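You operate a simulated robot arm through the tools that you are given. There is no shell and no other tool.

You run a simulated robot arm. Do the job below in one go: nothing can be reset, and whatever is moved stays where it is left.

Task
Plug in light box T27, light it on High and lay the blue roundel from T24 in its ring.
Fine: use a socket that shows On, plug in before you switch on; other roundels, switches and dials stay.

The check looks at the end state, three seconds after you hand in, the way a careful person would. Anything else that was tipped, shoved, dropped, spilled or broken makes it a failure.

Robot
A 7-joint arm with a fingered hand, fixed in place. Base frame: the origin is on the floor under the middle of its stand, x ahead of it, y to its left, z up; the work surface is at about z = 892. Readings come in mm, rad, newtons and seconds.
With the tool pointing down near the work surface it reaches from about 180 to 800 mm from the base axis. Its first joint turns from -2.897 to 2.897 rad. Payload 4.9 kg.
Tool frame: the origin (TCP) lies between the finger pads and is the grasp point; the fingertips stand 32 mm ahead of it; z points along the fingers, y is the line along which they close. The gripper opens to 192 mm; its body begins 89 mm behind the TCP. The gripper is a hand of 3 fingers: y runs from the thumb to the fingers, the wrist lies at [0, 0, -267] in the tool frame, and closing takes about 1.5 s.
Orientation is that of the tool frame in the base frame, as a unit quaternion [x, y, z, w]. With the fingers straight down and closing along the base's y, the tool's x points along the base's -x, its y along +y and its z along -z.

Tools
- The arm moves only by the tool send_rows. Its argument "plan" is a list of rows, each an object (a shift or turn left out is 0, a gripper value left out holds the last) with "gripper": the closure, from 0 (fully open) to 1 (shut); "slide": the shift along the base's x, y, z in cm, a list of three; "angular": the turn, a rotation vector about the base's x, y, z in rad, a list of three. In form: [{"gripper": gripper, "slide": [dx, dy, dz], "angular": [rx, ry, rz]}, ...]. A call has 1 to 20 rows; each row shifts and turns the commanded pose from where the row before left it. A row lasts 0.2 s, in which the tool goes at most 50 mm and 0.15 rad; a call with a longer step from one row to the next is refused whole, and so is a gripper value outside its range. Where a pose cannot be reached the arm comes as near as it can. A force on the tool above 40 N (or 10 N above the force at the start of the call, whichever is more), or a blocked arm, ends the call early, and 0.2 s more pass. Each finger travels about 153 mm/s and halts on what it meets, pressing with about 24 N; the grip force reading is that of the motor and also rises with nothing between the fingers. The clock runs only during rows and for 0.2 s after the last one: add rows that do not move to give the fingers time. It gives the time, the measured TCP pose, the force on the tool (base axes), the opening and the grip force at its end, in the units of the frame above (readings bear some noise), with the torque about the TCP (base axes, N m) and any sound that the robot's microphone picked up, and new pictures: "show" is both (left out), scene, wrist or none.
- Cameras (640 x 400 px; columns grow to the right, rows downward): "scene" is fixed at [409, -650.8, 1635.4]; the picture's right is [0.98, -0.18, 0.00], its down [-0.12, -0.65, -0.75] and it looks along [0.13, 0.74, -0.66] (base axes); focal length 350 px, centre (320, 200). "wrist" rides on the gripper at [80, -46, -113] in the tool frame; the picture's right is [0.50, 0.87, 0.00], its down [-0.67, 0.39, -0.63] and it looks along [-0.55, 0.32, 0.78] (tool axes); focal length 226 px, centre (320, 200).
- preshape(shape): the hand has 3 fingers and takes this shape, open, in about a second: jaw (thumb against the fingers, like two jaws); tri (thumb and two fingers); tip (a fingertip pinch); poke (one finger out to press); point (the index stretched); flat (the hand flat); cup (the hand cupped); fist (a fist). The gripper value then closes the fingers along that shape, each until it touches; the sizes above hold for jaw. It gives what a move gives, with no picture.
- probe_pixels(camera, pixels): there is no depth. For up to 12 entries [column, row, z] of the newest picture of that camera ("zoom" is the newest enlarged one), the place [x, y] in the base frame at which the ray of that pixel passes the height z, good to about 3 mm, but the place of the scene camera against the robot may be out by one fixed shift of up to 25 mm in any direction. It takes no simulated time.
- zoom(camera, box): a new picture of the part [left, top, right, bottom] of that camera's present view, enlarged. It takes no simulated time.
- sign_off(): hands the job in; it is judged then, once.

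Unless the task says otherwise, let go and move clear before handing in.

The tools are called by a JSON object that holds its "fn" and its "kwargs". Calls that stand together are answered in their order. send_rows: Moves the arm, as the interface text tells. Its arguments: {"type":"object","properties":{"plan":{"type":"array"},"show":{"type":"string","enum":["both","scene","wrist","none"]}},"required":["plan"]} The other tools are called the same way: preshape (shape) gives the hand a shape; probe_pixels (camera, pixels) gives the place at which the rays of pixels pass given heights; zoom (camera, box) takes an enlarged picture of a part of a camera's view; sign_off () hands the job in.

At the start:

```text
t: 0.0
position: [389.1, 190.1, 1199.9]
ee_rot: [0.0, 1.0, 0.0, 0.0]
force: [-0.5, 0.0, 0.6]
torque: [-0.02, -0.01, 0.03]
grip_width: 192.0
gripper_force: 0.1
shape: jaw
```

scene: 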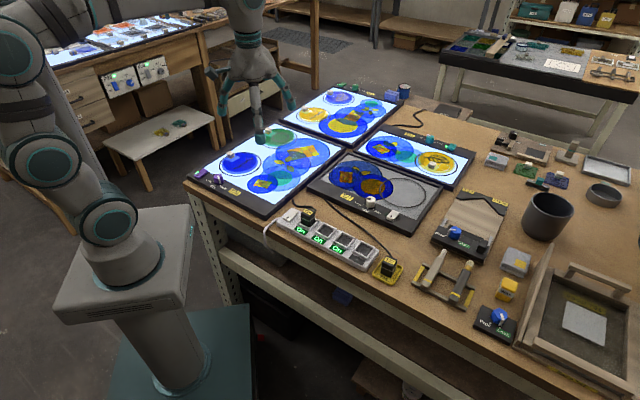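
wrist: 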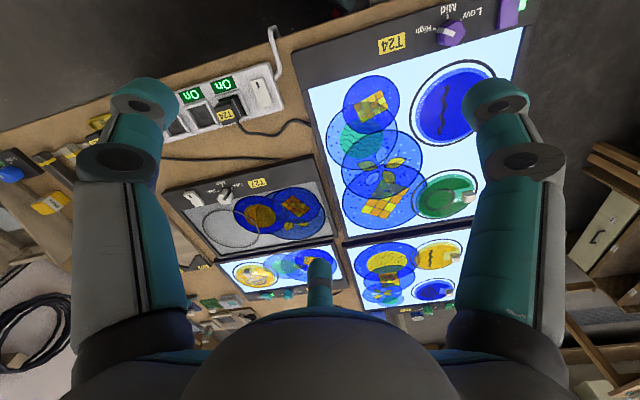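

The pictures show four light boxes, three of them lit. T27 is dark, at about (375,195) in the scene, with its plug probably the one at (387,267). I'll zoom in before moving anything.

{"fn": "zoom", "kwargs": {"camera": "scene", "box": [180, 120, 340, 220]}}

{"fn": "zoom", "kwargs": {"camera": "scene", "box": [300, 140, 460, 240]}}

{"fn": "zoom", "kwargs": {"camera": "scene", "box": [260, 190, 420, 290]}}

{"fn": "zoom", "kwargs": {"camera": "wrist", "box": [160, 20, 540, 320]}}

```text
4.00 times, centred on (260, 170) of scene
```

zoom: 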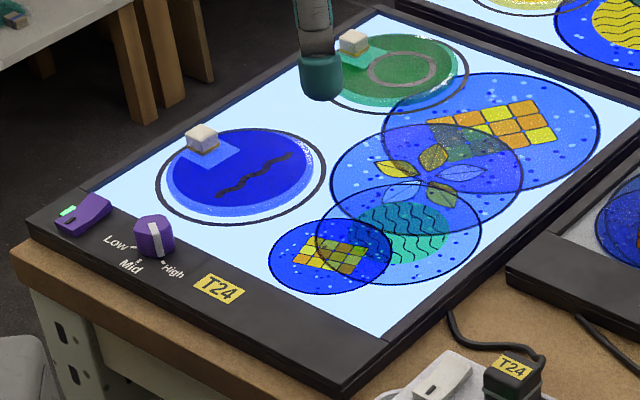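

```text
4.00 times, centred on (380, 190) of scene
```

zoom: 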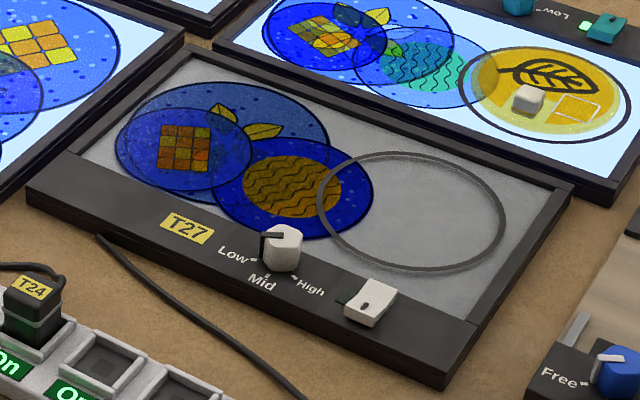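

```text
4.00 times, centred on (340, 240) of scene
```

zoom: 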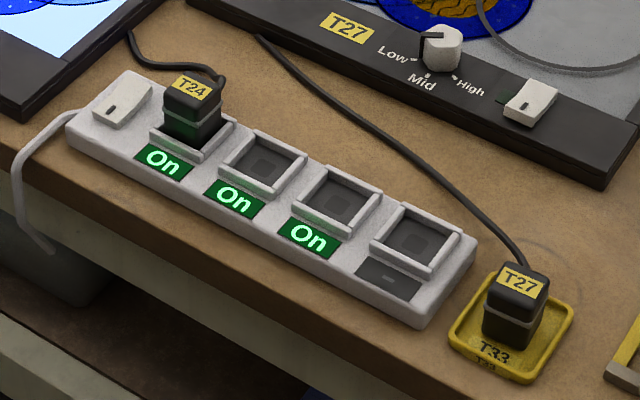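

```text
1.33 times, centred on (350, 170) of wrist
```

zoom: 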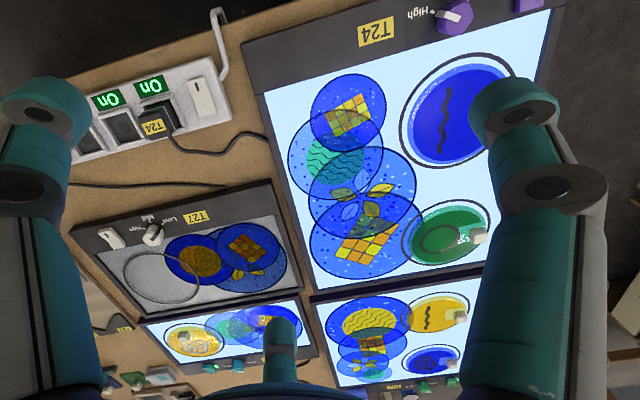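

T27's plug stands in the yellow tray T33 at scene (387,265). Sockets 2 and 3 of the strip show On, and the 4th is dark. I'll probe the main places to learn the layout.

{"fn": "probe_pixels", "kwargs": {"camera": "scene", "pixels": [[389, 260, 935], [387, 275, 895], [306, 231, 915], [326, 234, 915], [344, 240, 915], [363, 250, 915], [370, 202, 920], [392, 215, 920], [423, 192, 910], [240, 162, 910], [230, 155, 920], [284, 224, 915]]}}

{"fn": "probe_pixels", "kwargs": {"camera": "wrist", "pixels": [[232, 108, 935], [203, 116, 915], [262, 90, 915], [190, 200, 915], [224, 193, 920], [230, 228, 910], [453, 105, 910], [448, 33, 920], [190, 97, 915], [222, 84, 915], [470, 198, 920], [174, 125, 915]]}}

```text
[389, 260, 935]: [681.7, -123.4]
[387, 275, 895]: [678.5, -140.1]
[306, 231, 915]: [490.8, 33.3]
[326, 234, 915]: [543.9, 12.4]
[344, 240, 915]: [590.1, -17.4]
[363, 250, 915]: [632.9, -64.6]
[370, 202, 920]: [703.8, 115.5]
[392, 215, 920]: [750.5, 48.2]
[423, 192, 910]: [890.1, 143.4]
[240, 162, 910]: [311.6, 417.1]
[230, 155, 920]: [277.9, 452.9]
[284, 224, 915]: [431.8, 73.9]
```

```text
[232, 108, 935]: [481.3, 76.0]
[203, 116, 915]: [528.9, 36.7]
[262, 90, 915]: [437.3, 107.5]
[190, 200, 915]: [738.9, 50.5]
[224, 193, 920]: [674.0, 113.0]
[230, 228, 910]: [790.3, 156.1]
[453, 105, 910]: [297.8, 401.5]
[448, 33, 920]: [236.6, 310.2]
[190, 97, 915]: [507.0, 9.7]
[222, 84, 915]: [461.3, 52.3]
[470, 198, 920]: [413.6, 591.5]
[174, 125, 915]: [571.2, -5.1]
```

Wrist and scene probes differ by roughly 10–25 mm, so I'll trust the wrist camera. I'll move high up over the strip side to get a better wrist view of the sockets, the plug and T27.

{"fn": "send_rows", "kwargs": {"plan": [{"slide": [0, -4, 0]}, {"slide": [0, -4, 0]}, {"slide": [0, -4, 0]}, {"slide": [0, -4, 0]}, {"slide": [0, -4, 0]}, {"slide": [0, -4, 0]}, {"slide": [0, 0, 0]}], "show": "both"}}

```text
t: 1.6
position: [389.7, -53.2, 1201.2]
ee_rot: [0.001, 1.0, 0.0, 0.0]
force: [0.1, -0.5, -0.1]
torque: [0.0, 0.0, 0.03]
grip_width: 192.1
gripper_force: 0.0
shape: jaw
```

scene: 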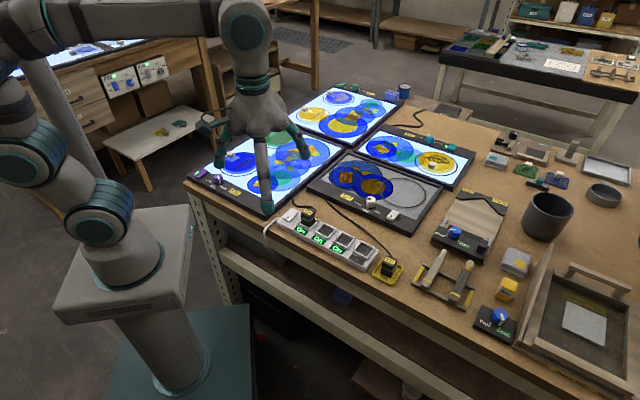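
wrist: 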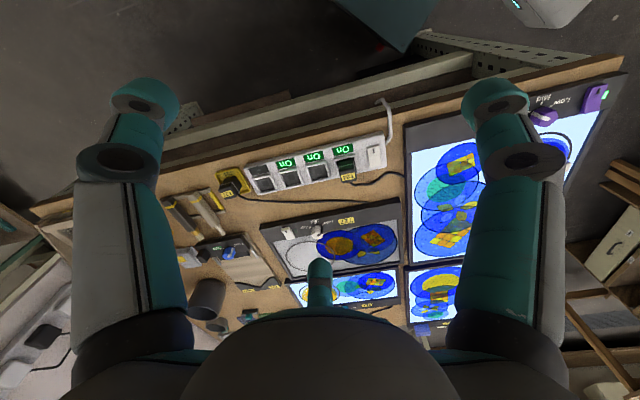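

The wrist picture now shows the strip at (315,165), T27's plug at (232,182), and the T27 dial and switch near (315,230) and (288,232). I'll zoom in on it.

{"fn": "zoom", "kwargs": {"camera": "wrist", "box": [180, 110, 420, 260]}}

{"fn": "zoom", "kwargs": {"camera": "wrist", "box": [200, 140, 320, 215]}}

{"fn": "zoom", "kwargs": {"camera": "wrist", "box": [250, 195, 410, 295]}}

```text
2.67 times, centred on (300, 185) of wrist
```

zoom: 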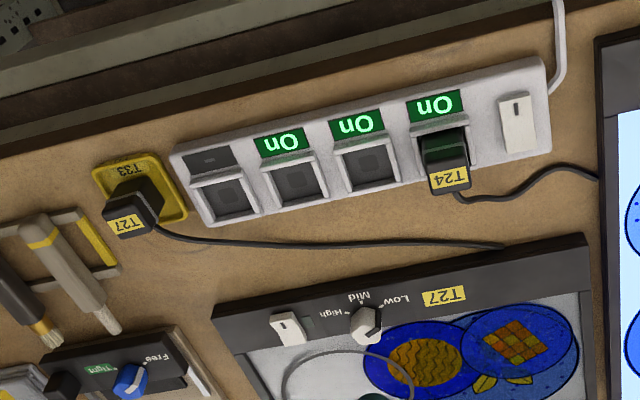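

```text
5.33 times, centred on (260, 178) of wrist
```

zoom: 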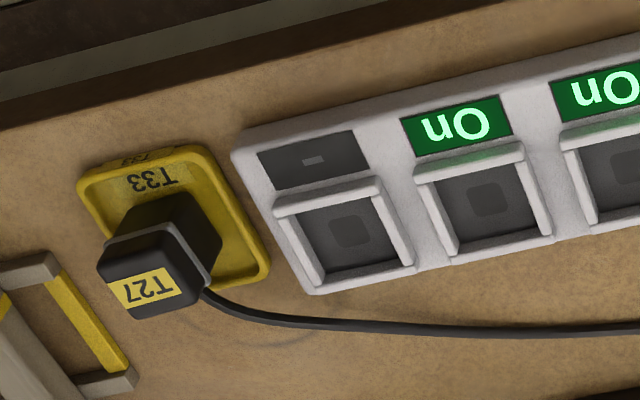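

```text
4.00 times, centred on (330, 245) of wrist
```

zoom: 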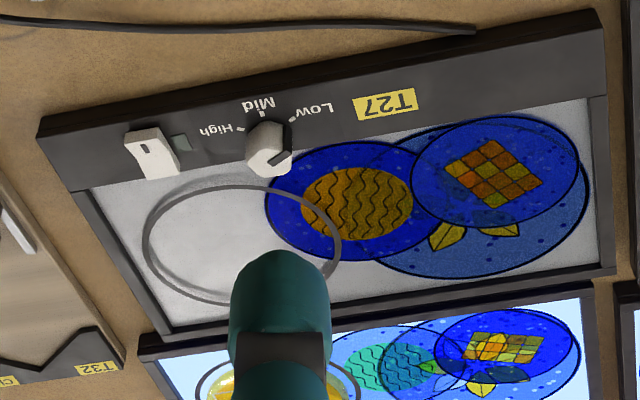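

I'll probe the strip, plug and T27 controls from this view to get coordinates.

{"fn": "probe_pixels", "kwargs": {"camera": "wrist", "pixels": [[227.5, 193.5, 940], [227.5, 193.5, 930], [233, 181, 895], [265, 183, 915], [291, 178, 915], [318, 172, 915], [347, 171, 915], [349, 178, 945], [316, 231, 930], [288, 232, 920], [310, 256, 910], [373, 158, 915]]}}

{"fn": "zoom", "kwargs": {"camera": "wrist", "box": [210, 165, 290, 215]}}

{"fn": "zoom", "kwargs": {"camera": "scene", "box": [360, 240, 420, 290]}}

```text
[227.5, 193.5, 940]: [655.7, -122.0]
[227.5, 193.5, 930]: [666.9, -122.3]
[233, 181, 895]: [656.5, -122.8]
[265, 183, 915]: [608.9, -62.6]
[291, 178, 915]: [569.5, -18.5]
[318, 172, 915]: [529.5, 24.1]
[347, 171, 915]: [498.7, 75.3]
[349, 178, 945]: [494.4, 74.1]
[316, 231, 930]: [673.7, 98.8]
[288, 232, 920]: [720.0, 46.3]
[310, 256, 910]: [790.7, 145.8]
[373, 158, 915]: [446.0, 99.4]
```

```text
8.00 times, centred on (250, 190) of wrist
```

zoom: 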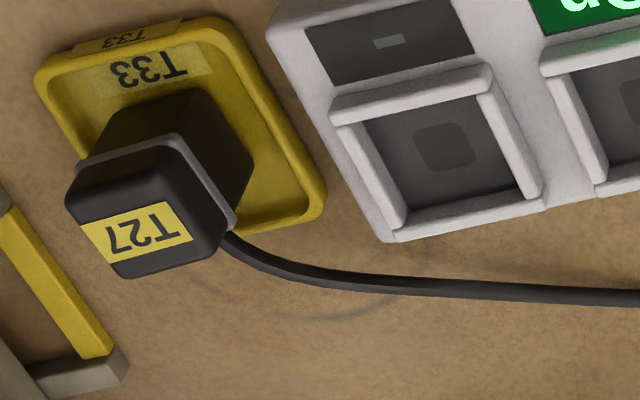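

```text
8.00 times, centred on (390, 265) of scene
```

zoom: 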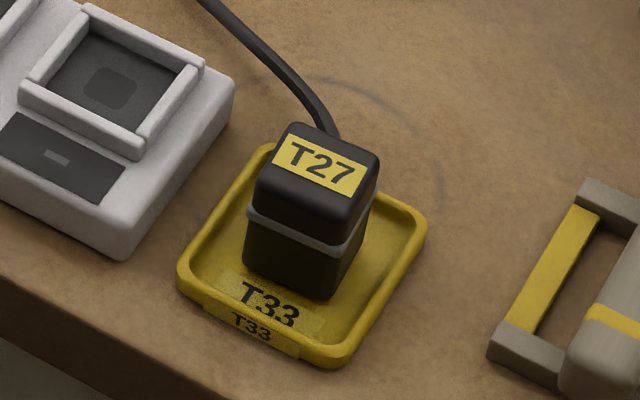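

The plug is a square block with its label on top and the cord leaving on the +y side. The strip runs at about -48° in the base frame. I'll move down towards the plug for a closer wrist look.

{"fn": "send_rows", "kwargs": {"plan": [{"slide": [2.8, -1.6, -1.8]}, {"slide": [2.8, -1.6, -1.8]}, {"slide": [2.8, -1.6, -1.8]}, {"slide": [2.8, -1.6, -1.8]}, {"slide": [2.8, -1.6, -1.8]}, {"slide": [2.8, -1.6, -1.8]}, {"slide": [2.8, -1.6, -1.8]}, {"slide": [0, 0, 0]}], "show": "wrist"}}

```text
t: 3.4
position: [587.3, -164.3, 1075.9]
ee_rot: [0.0, 1.0, 0.0, 0.0]
force: [0.3, 0.0, 0.6]
torque: [-0.02, -0.02, 0.01]
grip_width: 191.9
gripper_force: 0.1
shape: jaw
```

wrist: 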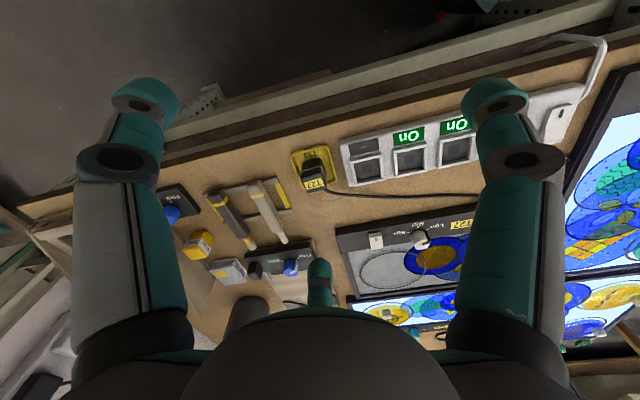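

The plug is at wrist (313,175), with the strip at its right. I'll zoom in and probe the corners.

{"fn": "zoom", "kwargs": {"camera": "wrist", "box": [270, 125, 400, 206]}}

{"fn": "zoom", "kwargs": {"camera": "wrist", "box": [340, 105, 490, 199]}}

{"fn": "zoom", "kwargs": {"camera": "wrist", "box": [340, 195, 500, 295]}}

```text
4.92 times, centred on (335, 166) of wrist
```

zoom: 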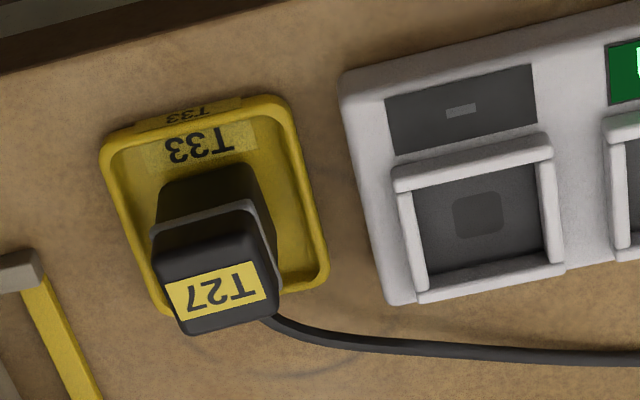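

```text
4.26 times, centred on (415, 152) of wrist
```

zoom: 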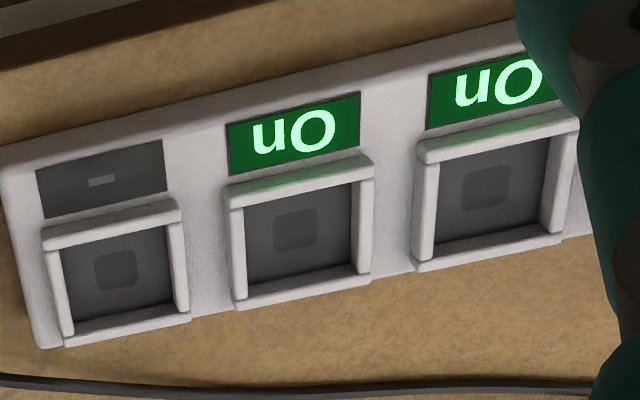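

```text
4.00 times, centred on (420, 245) of wrist
```

zoom: 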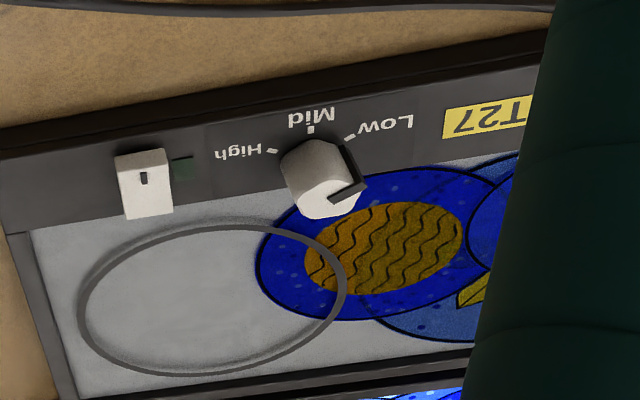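

I see the plug top quad at zoom (152,238)-(245,208)-(280,310)-(185,335) and sockets 3 and 4 clearly. I'll probe those corners to get heights and angles.

{"fn": "probe_pixels", "kwargs": {"camera": "wrist", "pixels": [[301, 173.5, 932], [319.8, 167.3, 932], [327, 188, 932], [307.6, 193, 932], [304, 158.5, 897], [324, 157, 897], [354.5, 171, 908], [379.5, 165.5, 908], [384, 177.5, 908], [357, 184, 908], [290.5, 157, 897], [336.5, 182, 897]]}}

{"fn": "probe_pixels", "kwargs": {"camera": "wrist", "pixels": [[427.5, 229.3, 915], [417.8, 227.3, 915], [407.5, 232.8, 915], [422, 245, 935], [417, 236, 915], [375, 240, 925], [393, 269, 912], [408.5, 161, 905], [397, 149, 915], [426, 147, 915], [432, 172, 915], [399, 177, 915]]}}

```text
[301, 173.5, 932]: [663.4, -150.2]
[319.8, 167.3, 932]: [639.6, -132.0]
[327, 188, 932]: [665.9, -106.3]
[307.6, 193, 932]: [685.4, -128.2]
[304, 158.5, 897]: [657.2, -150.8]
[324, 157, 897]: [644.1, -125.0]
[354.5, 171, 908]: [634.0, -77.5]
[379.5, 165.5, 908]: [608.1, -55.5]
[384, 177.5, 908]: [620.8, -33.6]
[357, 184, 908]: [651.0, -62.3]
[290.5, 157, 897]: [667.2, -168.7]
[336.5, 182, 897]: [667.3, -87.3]
```

```text
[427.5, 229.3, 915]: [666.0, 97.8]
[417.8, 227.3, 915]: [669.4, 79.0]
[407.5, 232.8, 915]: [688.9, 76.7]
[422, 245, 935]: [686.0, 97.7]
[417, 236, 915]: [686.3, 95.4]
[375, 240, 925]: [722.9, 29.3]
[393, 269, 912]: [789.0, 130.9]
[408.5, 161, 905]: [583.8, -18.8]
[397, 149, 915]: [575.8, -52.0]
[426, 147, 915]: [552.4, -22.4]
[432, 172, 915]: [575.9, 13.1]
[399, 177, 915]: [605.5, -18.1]
```

The plug's sides lie at about 45°/135° and the cord leaves towards +45°, so I should close along 135°. Next I'll try the "tip" shape up here to see how the fingers meet.

{"fn": "preshape", "kwargs": {"shape": "tip"}}

{"fn": "send_rows", "kwargs": {"plan": [{"slide": [0, 0, 0]}], "show": "both"}}

{"fn": "send_rows", "kwargs": {"plan": [{"gripper": 0.8}, {"gripper": 0.8}, {"gripper": 0.8}, {"gripper": 0.8}, {"gripper": 0.8}, {"gripper": 0.8}, {"gripper": 0.8}], "show": "both"}}

```text
t: 4.3
position: [586.7, -163.8, 1075.8]
ee_rot: [0.0, 1.0, 0.0, 0.0]
force: [-0.4, -0.6, 0.4]
torque: [0.02, 0.0, -0.03]
grip_width: 191.9
gripper_force: 0.0
shape: tip
```

```text
t: 4.7
position: [587.6, -164.3, 1075.4]
ee_rot: [0.001, 1.0, -0.001, 0.001]
force: [-0.7, 0.0, 0.2]
torque: [0.01, 0.03, 0.02]
grip_width: 191.9
gripper_force: 0.1
shape: tip
```

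scene: 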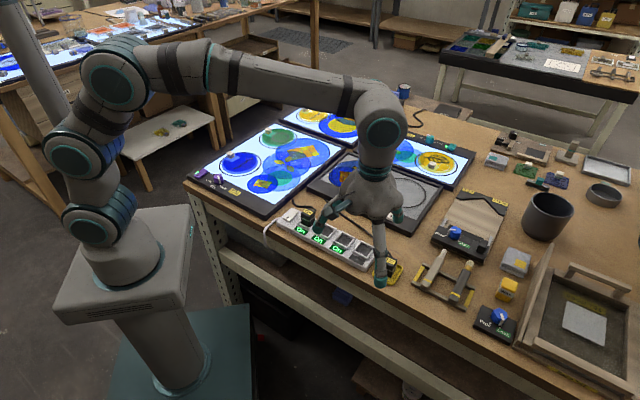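
wrist: 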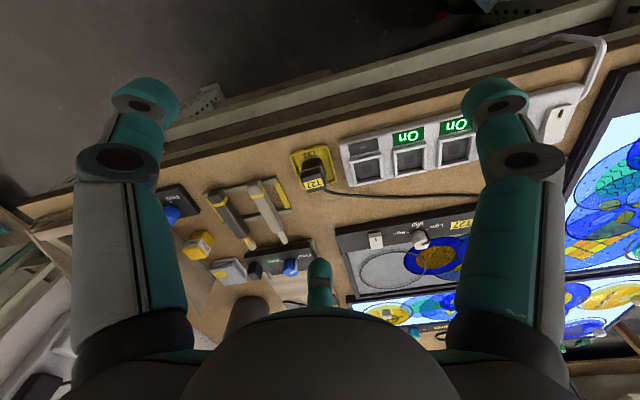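

```text
t: 6.3
position: [586.1, -165.2, 1076.3]
ee_rot: [0.0, 1.0, 0.0, 0.0]
force: [-0.1, -0.2, 0.0]
torque: [-0.02, -0.01, -0.01]
grip_width: 38.8
gripper_force: 0.0
shape: tip
```

scene: 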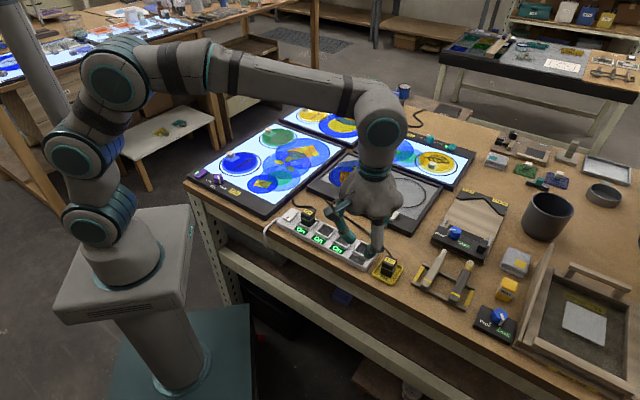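
wrist: 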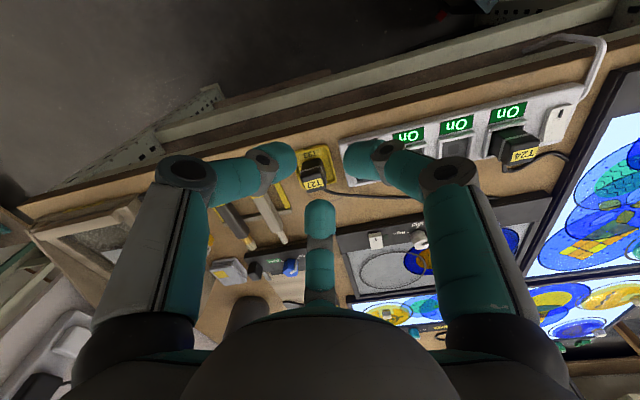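

In "tip" all three fingers converge at 38.8 mm. I'll compare with full closing and with "jaw" closed before choosing.

{"fn": "send_rows", "kwargs": {"plan": [{"gripper": 1.0}, {"gripper": 1.0}, {"gripper": 1.0}], "show": "wrist"}}

{"fn": "preshape", "kwargs": {"shape": "jaw"}}

{"fn": "send_rows", "kwargs": {"plan": [{"gripper": 0.8}, {"gripper": 0.8}, {"gripper": 0.8}, {"gripper": 0.8}, {"gripper": 0.8}, {"gripper": 0.8}, {"gripper": 0.8}], "show": "wrist"}}

{"fn": "preshape", "kwargs": {"shape": "tri"}}

{"fn": "send_rows", "kwargs": {"plan": [{"gripper": 0.8}, {"gripper": 0.8}, {"gripper": 0.8}, {"gripper": 0.8}, {"gripper": 0.8}, {"gripper": 0.8}, {"gripper": 0.8}], "show": "wrist"}}

```text
t: 7.1
position: [586.5, -165.3, 1076.7]
ee_rot: [0.0, 1.0, 0.0, 0.001]
force: [0.0, -0.1, 0.3]
torque: [0.02, 0.03, -0.01]
grip_width: 0.0
gripper_force: 24.4
shape: tip
```

wrist: 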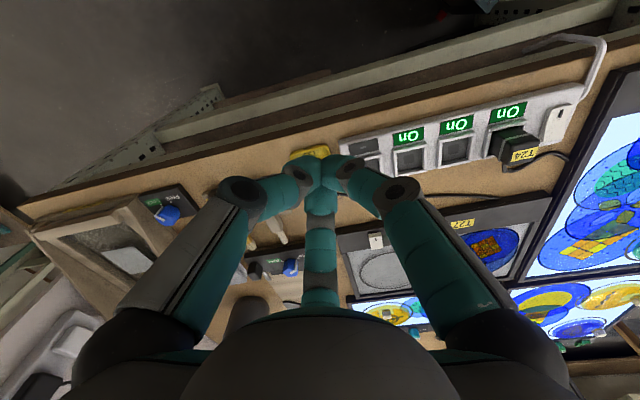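

```text
t: 8.0
position: [586.8, -164.9, 1075.6]
ee_rot: [0.0, 1.0, 0.0, -0.001]
force: [0.0, 0.1, -0.2]
torque: [-0.03, 0.01, -0.03]
grip_width: 191.9
gripper_force: 0.0
shape: jaw
```

```text
t: 9.6
position: [587.3, -164.7, 1076.4]
ee_rot: [0.0, 1.0, -0.001, 0.0]
force: [0.7, 0.4, -0.2]
torque: [-0.02, 0.03, 0.01]
grip_width: 39.1
gripper_force: 0.1
shape: jaw
```

wrist: 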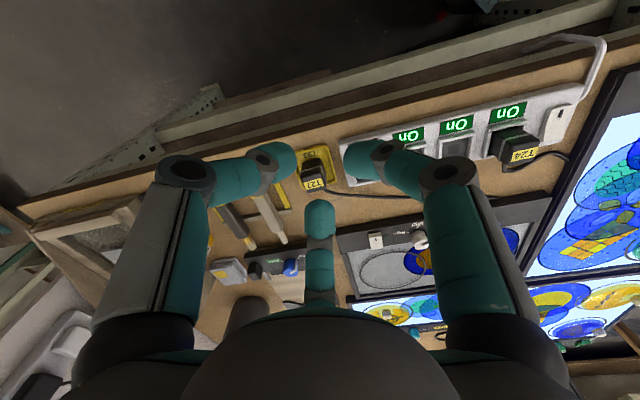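

```text
t: 10.5
position: [586.0, -164.6, 1075.7]
ee_rot: [0.0, 1.0, 0.0, 0.001]
force: [0.0, 1.1, -0.2]
torque: [0.04, 0.0, 0.0]
grip_width: 192.1
gripper_force: 0.0
shape: tri
```

```text
t: 12.1
position: [587.5, -164.2, 1076.1]
ee_rot: [0.0, 1.0, 0.0, 0.0]
force: [0.5, -0.3, -0.2]
torque: [-0.02, 0.01, -0.02]
grip_width: 38.6
gripper_force: 0.0
shape: tri
```

wrist: 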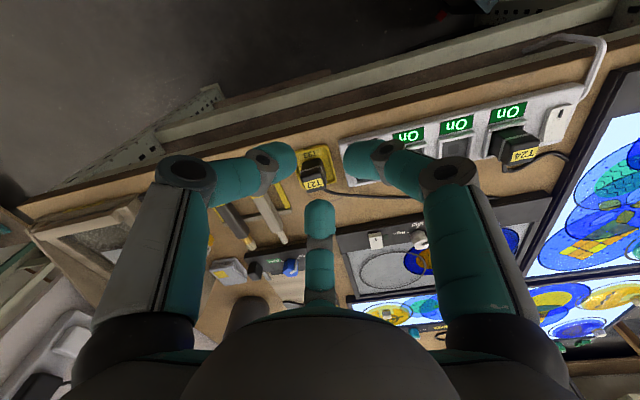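

Jaw, tri and tip all look the same here: three fingers spaced 120° apart, closing on the TCP. I'll turn the tool by -45° so the thumb meets the plug face opposite the cord and the two fingers straddle the cord, and look again from closer.

{"fn": "send_rows", "kwargs": {"plan": [{"gripper": 0.66, "slide": [-0.3, 1.0, -0.4], "angular": [0, 0, -0.131]}, {"slide": [-0.3, 1.0, -0.4], "angular": [0, 0, -0.131]}, {"slide": [-0.3, 1.0, -0.4], "angular": [0, 0, -0.131]}, {"slide": [-0.3, 1.0, -0.4], "angular": [0, 0, -0.131]}, {"slide": [-0.3, 1.0, -0.4], "angular": [0, 0, -0.131]}, {"slide": [-0.3, 1.0, -0.4], "angular": [0, 0, -0.131]}, {}], "show": "both"}}

```text
t: 13.7
position: [566.4, -102.2, 1049.4]
ee_rot: [0.384, 0.923, 0.0, 0.001]
force: [-0.3, 0.4, 0.2]
torque: [-0.04, -0.01, 0.0]
grip_width: 65.0
gripper_force: 0.0
shape: tri
```

scene: 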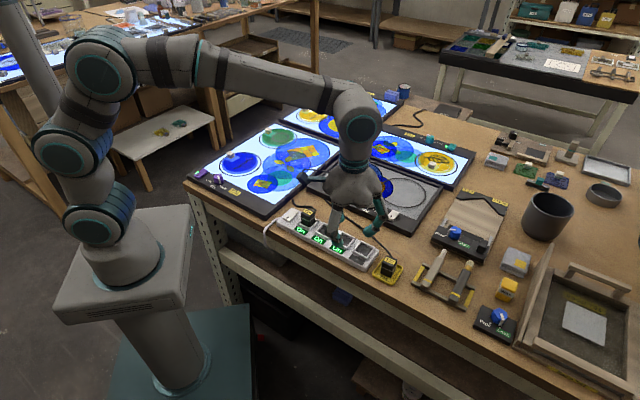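
wrist: 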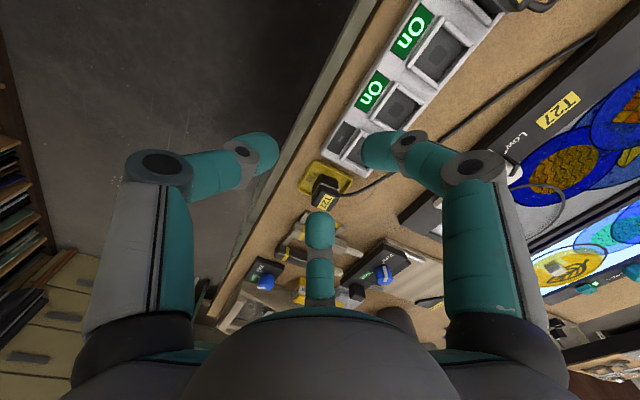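

The plug is at wrist (325,192), with sockets 3 and 4 at (395,108) and (355,150). I'll zoom in for corners.

{"fn": "zoom", "kwargs": {"camera": "wrist", "box": [280, 145, 376, 205]}}

{"fn": "zoom", "kwargs": {"camera": "wrist", "box": [320, 0, 496, 165]}}

```text
6.67 times, centred on (328, 175) of wrist
```

zoom: 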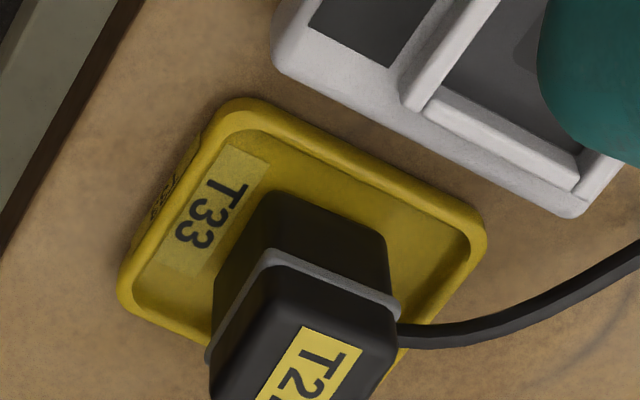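

```text
2.42 times, centred on (408, 82) of wrist
```

zoom: 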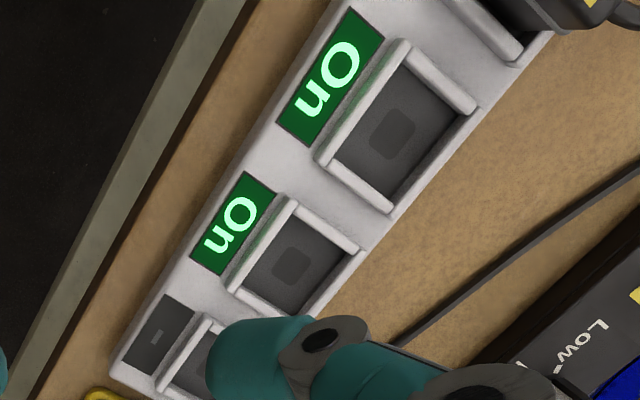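

I'll now go nearly above the plug (TCP at about (655,-127,1000)) so I can probe it at short range between the open fingers.

{"fn": "send_rows", "kwargs": {"plan": [{"slide": [3.2, -1.0, -1.0]}, {"slide": [3.2, -1.0, -1.0]}, {"slide": [2.2, -0.5, -1.5]}, {"slide": [0, 0, -1.0]}, {}], "show": "both"}}

```text
t: 14.9
position: [652.7, -127.4, 1004.1]
ee_rot: [0.383, 0.924, 0.0, 0.0]
force: [-0.2, -0.1, -0.7]
torque: [0.02, 0.0, 0.01]
grip_width: 65.0
gripper_force: 0.1
shape: tri
```

scene: 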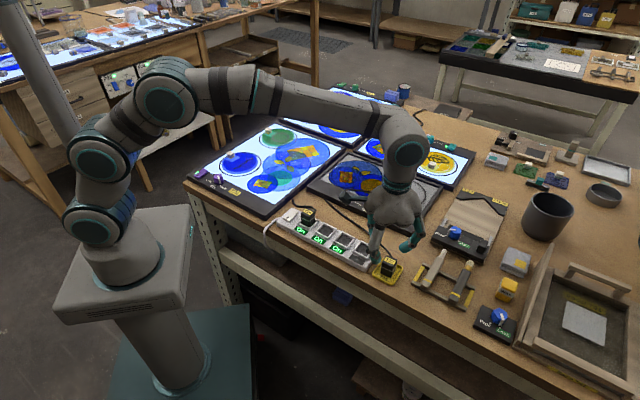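
wrist: 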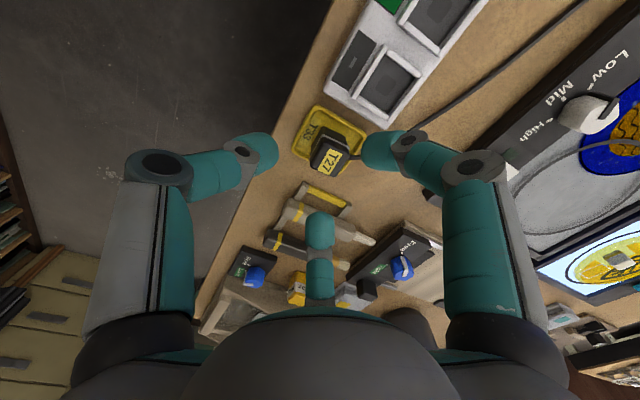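

{"fn": "zoom", "kwargs": {"camera": "wrist", "box": [280, 90, 376, 180]}}

{"fn": "zoom", "kwargs": {"camera": "wrist", "box": [230, 80, 470, 230]}}

{"fn": "zoom", "kwargs": {"camera": "scene", "box": [340, 190, 460, 290]}}

```text
4.44 times, centred on (328, 135) of wrist
```

zoom: 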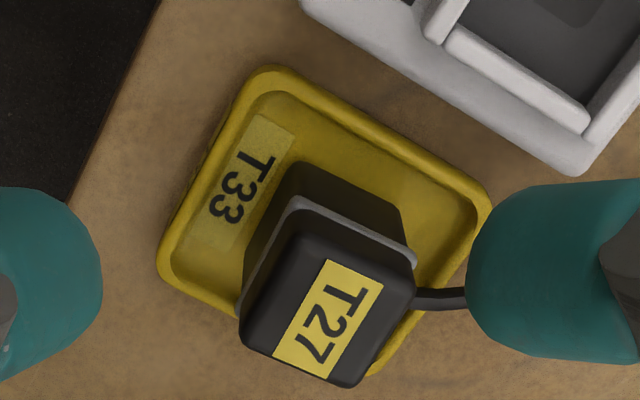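

```text
2.67 times, centred on (350, 155) of wrist
```

zoom: 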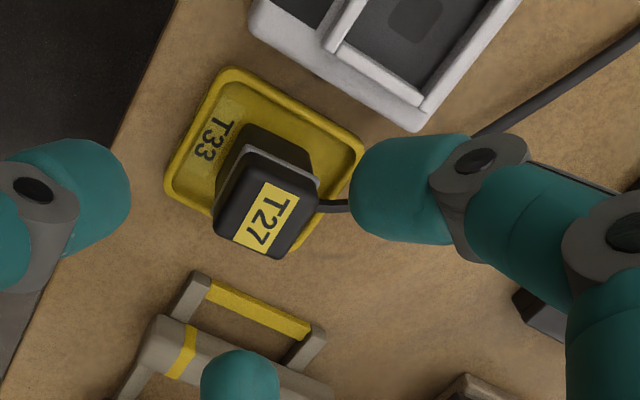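

```text
4.00 times, centred on (400, 240) of scene
```

zoom: 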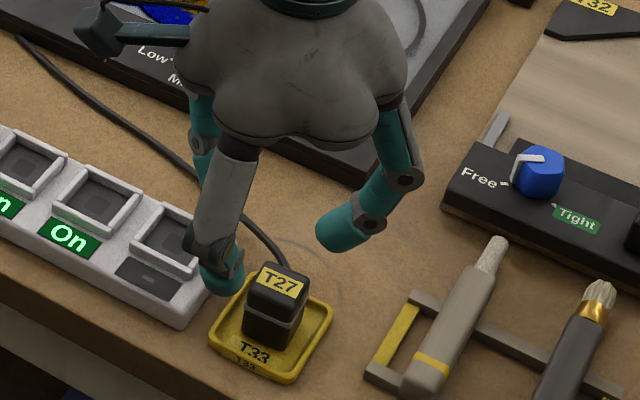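

I'll probe the plug's top corners, tray corners and the base edges from this close view.

{"fn": "probe_pixels", "kwargs": {"camera": "wrist", "pixels": [[323, 138.4, 932], [349.4, 150.3, 932], [337.5, 176.7, 932], [310, 167.7, 932], [329.5, 158, 932], [329.5, 158, 925], [314, 105.5, 897], [366, 132.5, 897], [292.5, 150, 897], [321.5, 126.5, 897], [346, 138, 897], [330, 154, 940]]}}

```text
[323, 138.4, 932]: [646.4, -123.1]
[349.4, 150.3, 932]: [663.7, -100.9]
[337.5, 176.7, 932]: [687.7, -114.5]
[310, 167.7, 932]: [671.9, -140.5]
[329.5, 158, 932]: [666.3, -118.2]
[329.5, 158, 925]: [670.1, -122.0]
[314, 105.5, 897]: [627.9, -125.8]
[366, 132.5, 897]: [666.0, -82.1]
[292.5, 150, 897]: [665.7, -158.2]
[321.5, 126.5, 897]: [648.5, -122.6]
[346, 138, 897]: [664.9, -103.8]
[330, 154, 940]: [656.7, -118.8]
```

Estimates put the plug centre near (667,-122), but the heights of its collar and top are still uncertain. I'll take tighter zooms on the plug from both cameras.

{"fn": "zoom", "kwargs": {"camera": "scene", "box": [370, 250, 410, 290]}}

{"fn": "zoom", "kwargs": {"camera": "scene", "box": [280, 195, 330, 245]}}

{"fn": "zoom", "kwargs": {"camera": "wrist", "box": [300, 115, 360, 185]}}

```text
10.00 times, centred on (390, 270) of scene
```

zoom: 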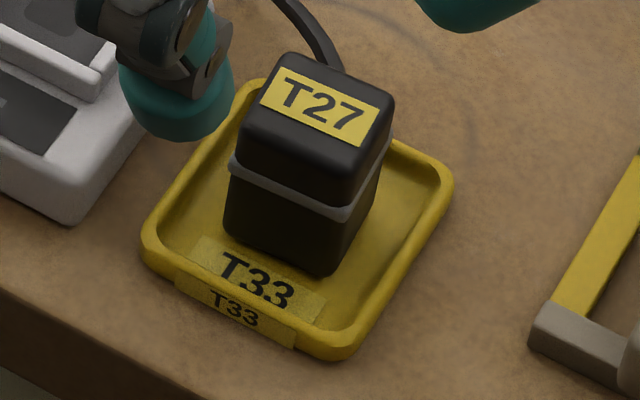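

```text
8.00 times, centred on (305, 220) of scene
```

zoom: 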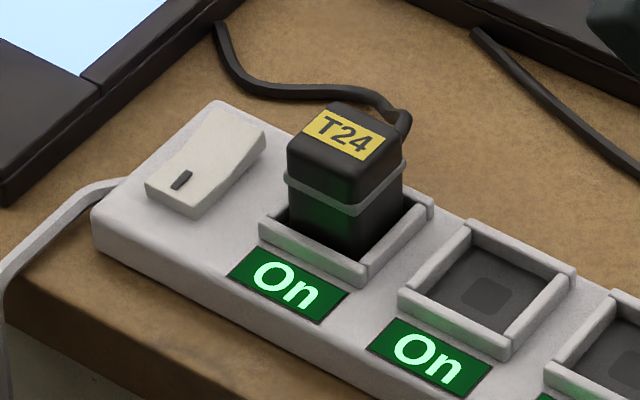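

```text
5.71 times, centred on (330, 150) of wrist
```

zoom: 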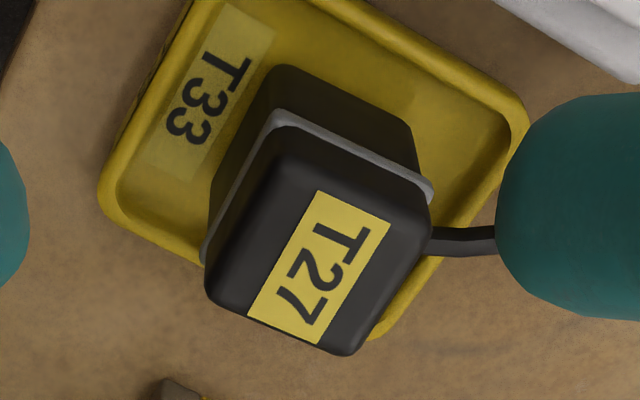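

Tighter zooms show the plug top at about z≈932, its collar at ≈917, the centre near (667.4,-122) and its yaw ≈50°. I'll align over it, narrow the fingers to about 50 mm, turn by +0.08 rad, and stop at z≈975 to check.

{"fn": "send_rows", "kwargs": {"plan": [{"gripper": 0.74, "slide": [0.75, 0.27, 0], "angular": [0, 0, 0.04]}, {"slide": [0.72, 0.27, 0], "angular": [0, 0, 0.04]}, {"slide": [0, 0, -1.4]}, {"slide": [0, 0, -1.4]}, {}], "show": "both"}}

{"fn": "zoom", "kwargs": {"camera": "wrist", "box": [240, 110, 400, 230]}}

{"fn": "zoom", "kwargs": {"camera": "scene", "box": [340, 220, 440, 300]}}

```text
t: 16.1
position: [666.5, -121.6, 976.4]
ee_rot: [0.347, 0.938, -0.001, 0.0]
force: [-0.3, -0.3, 0.7]
torque: [-0.04, 0.0, 0.01]
grip_width: 50.3
gripper_force: 0.0
shape: tri
```

scene: 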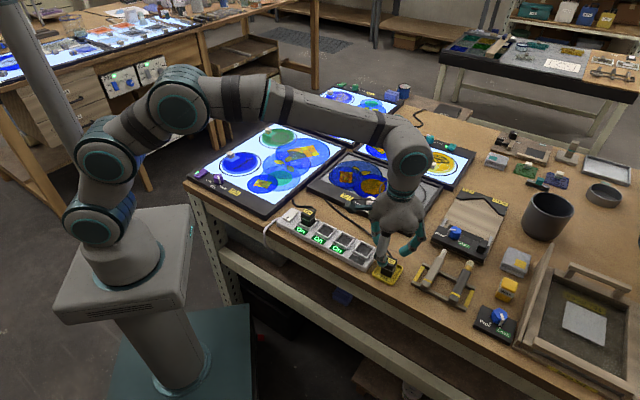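
wrist: 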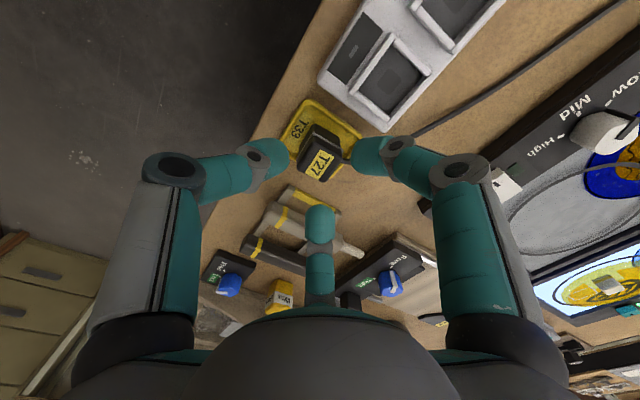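

```text
3.33 times, centred on (320, 170) of wrist
```

zoom: 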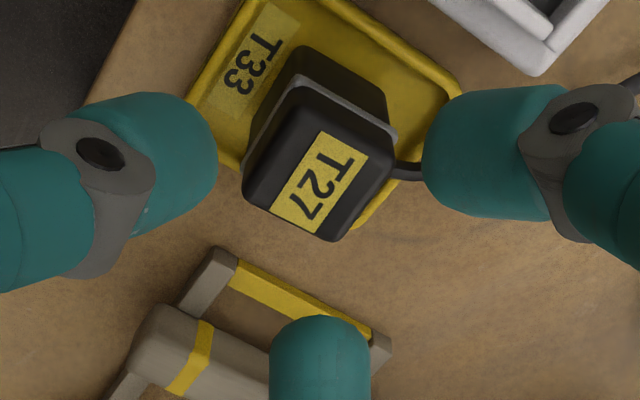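

```text
5.00 times, centred on (390, 260) of scene
```

zoom: 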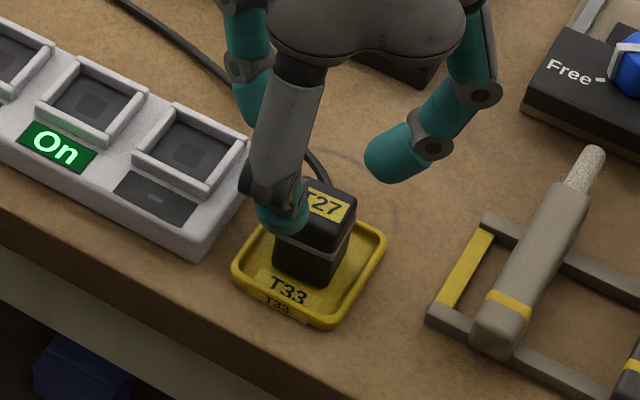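

The plug sits at wrist column about 319 between the fingers, aligned with the closing line. I'll nudge -1.5 mm in x, go down 30 mm and close gently while watching the force.

{"fn": "send_rows", "kwargs": {"plan": [{"slide": [-0.1, 0.0, -1.0]}, {"slide": [0, 0, -1.0]}, {"slide": [0, 0, -1.0]}, {}], "show": "both"}}

{"fn": "zoom", "kwargs": {"camera": "scene", "box": [350, 230, 420, 290]}}

{"fn": "zoom", "kwargs": {"camera": "wrist", "box": [240, 110, 400, 230]}}

```text
t: 17.1
position: [667.9, -122.6, 946.9]
ee_rot: [0.346, 0.938, 0.0, 0.0]
force: [-0.2, -0.5, 0.8]
torque: [0.0, -0.05, -0.01]
grip_width: 50.2
gripper_force: 0.1
shape: tri
```

scene: 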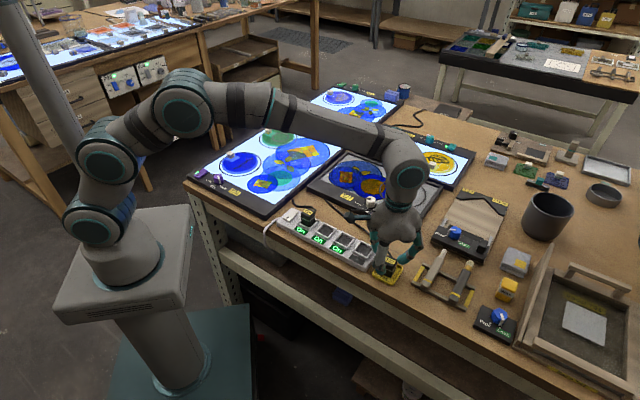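
wrist: 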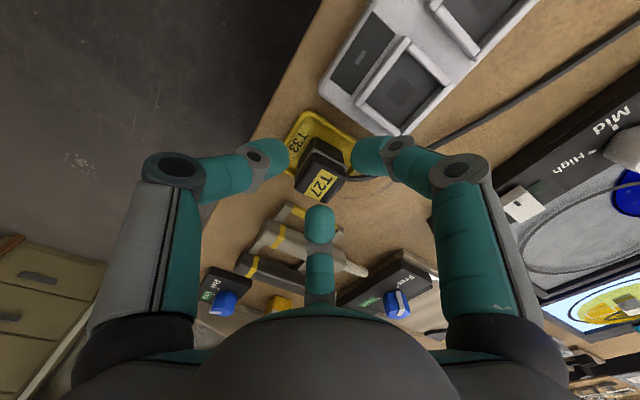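

```text
6.67 times, centred on (385, 260) of scene
```

zoom: 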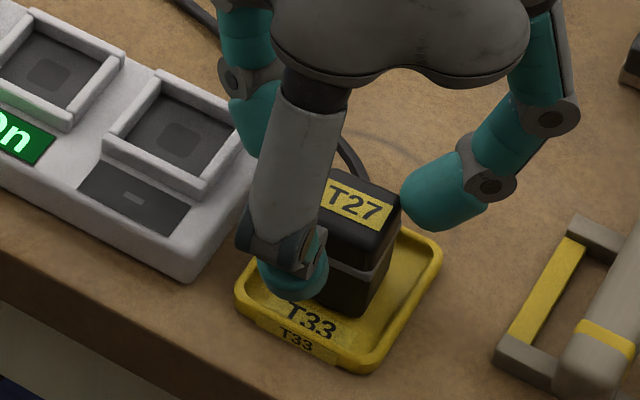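

```text
3.33 times, centred on (320, 170) of wrist
```

zoom: 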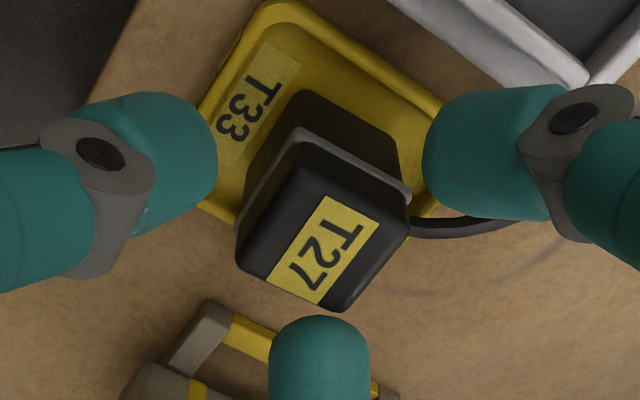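

The fingertips are around the plug's upper half and no force is showing. I'll close on it.

{"fn": "send_rows", "kwargs": {"plan": [{"gripper": 1.0}, {"gripper": 1.0}, {"gripper": 1.0}, {"gripper": 1.0}, {"gripper": 1.0}], "show": "both"}}

{"fn": "zoom", "kwargs": {"camera": "scene", "box": [350, 230, 420, 290]}}

{"fn": "zoom", "kwargs": {"camera": "wrist", "box": [240, 110, 400, 230]}}

```text
t: 18.3
position: [667.6, -121.5, 949.0]
ee_rot: [0.345, 0.939, 0.0, 0.001]
force: [-0.6, -3.6, 9.7]
torque: [-0.11, -0.07, 0.0]
grip_width: 20.5
gripper_force: 24.5
shape: tri
```

scene: 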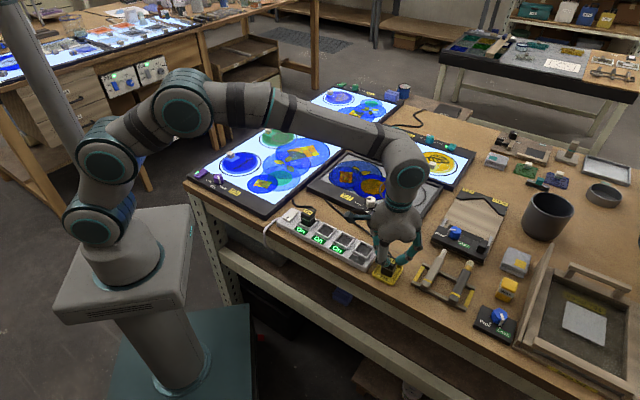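
wrist: 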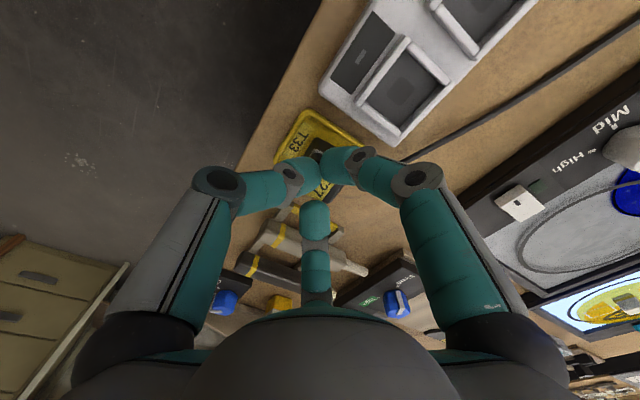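

```text
6.67 times, centred on (385, 260) of scene
```

zoom: 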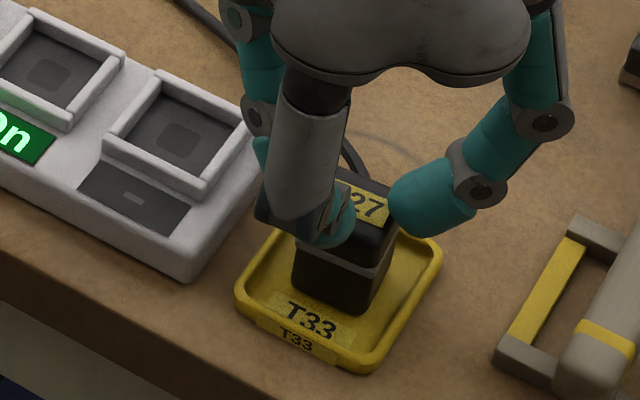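

```text
3.33 times, centred on (320, 170) of wrist
```

zoom: 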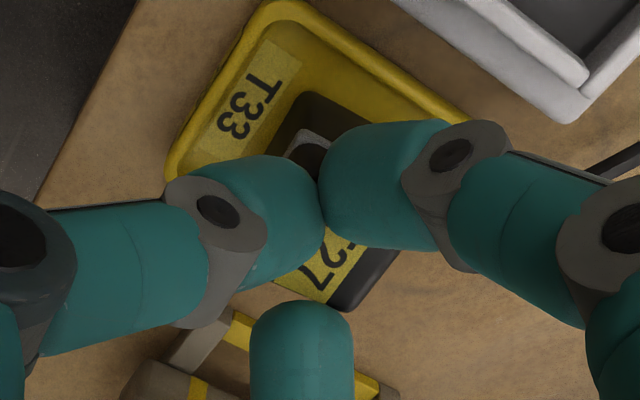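

The grip width went down to 20.5 mm with 10 N upward, so the fingertips rode onto the plug's rounded top edge; the grip is too high. I'll reopen, go about 10 mm lower, and check before closing again.

{"fn": "send_rows", "kwargs": {"plan": [{"gripper": 0.74}, {"gripper": 0.74}, {"gripper": 0.74}, {"slide": [0, 0, -0.5]}, {"slide": [0, 0, -0.5]}, {}], "show": "both"}}

{"fn": "zoom", "kwargs": {"camera": "scene", "box": [350, 230, 420, 290]}}

{"fn": "zoom", "kwargs": {"camera": "wrist", "box": [240, 110, 400, 230]}}

```text
t: 19.7
position: [666.6, -121.6, 936.8]
ee_rot: [0.347, 0.938, 0.001, 0.001]
force: [-0.6, -0.8, 0.0]
torque: [0.01, 0.01, -0.02]
grip_width: 49.8
gripper_force: 0.0
shape: tri
```

scene: 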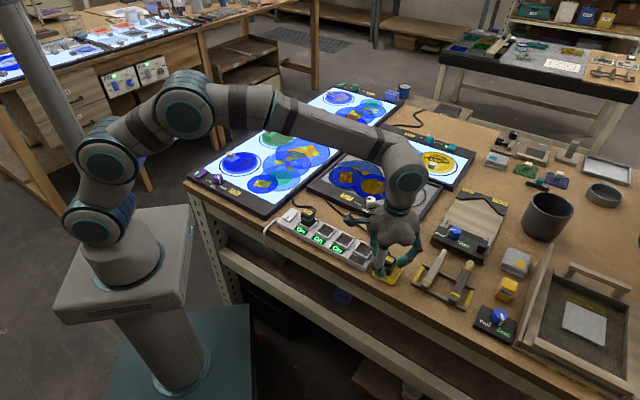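
wrist: 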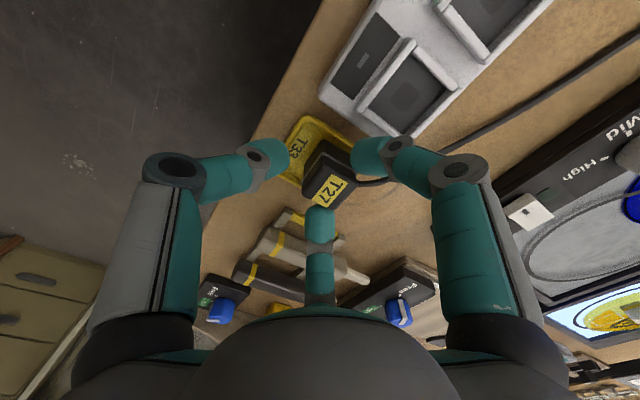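

```text
6.67 times, centred on (385, 260) of scene
```

zoom: 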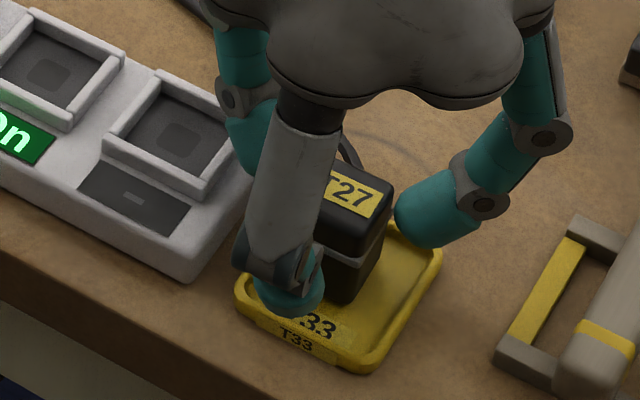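

```text
3.33 times, centred on (320, 170) of wrist
```

zoom: 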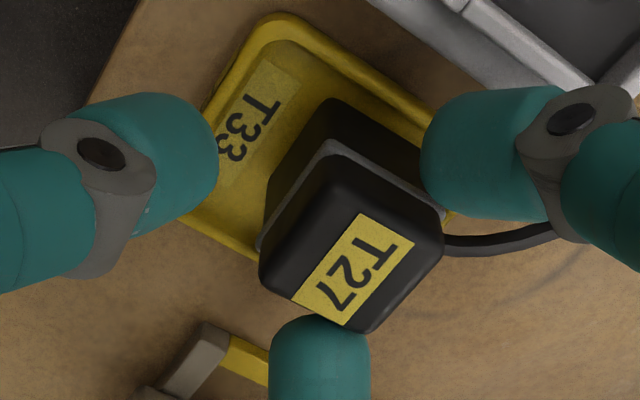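

Wrist zoom shows the plug now shifted towards the right finger, its top centre at about (329,184), so it lies some (-6,+6.5) mm from the TCP. I'll recentre on it and look again.

{"fn": "send_rows", "kwargs": {"plan": [{"slide": [-0.3, 0.33, 0]}, {"slide": [-0.3, 0.32, 0]}, {}], "show": "wrist"}}

{"fn": "zoom", "kwargs": {"camera": "wrist", "box": [240, 110, 400, 230]}}

{"fn": "zoom", "kwargs": {"camera": "scene", "box": [350, 230, 420, 290]}}

```text
t: 20.5
position: [660.8, -115.6, 936.2]
ee_rot: [0.346, 0.938, 0.0, 0.0]
force: [1.1, -0.3, -0.3]
torque: [-0.05, -0.02, -0.01]
grip_width: 49.8
gripper_force: 0.0
shape: tri
```

wrist: 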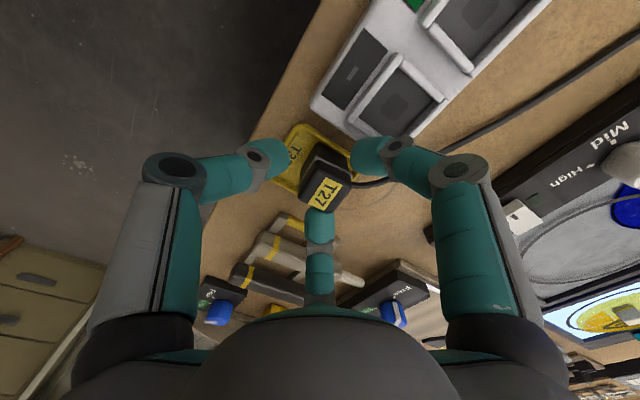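

```text
3.33 times, centred on (320, 170) of wrist
```

zoom: 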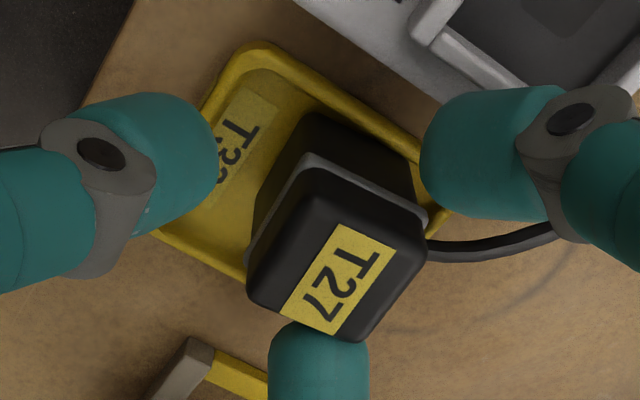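

```text
6.67 times, centred on (385, 260) of scene
```

zoom: 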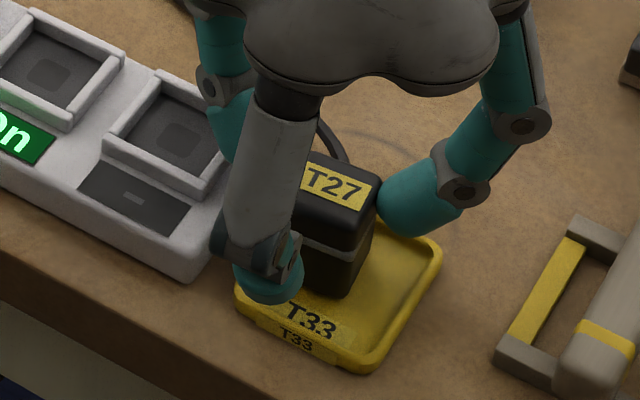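

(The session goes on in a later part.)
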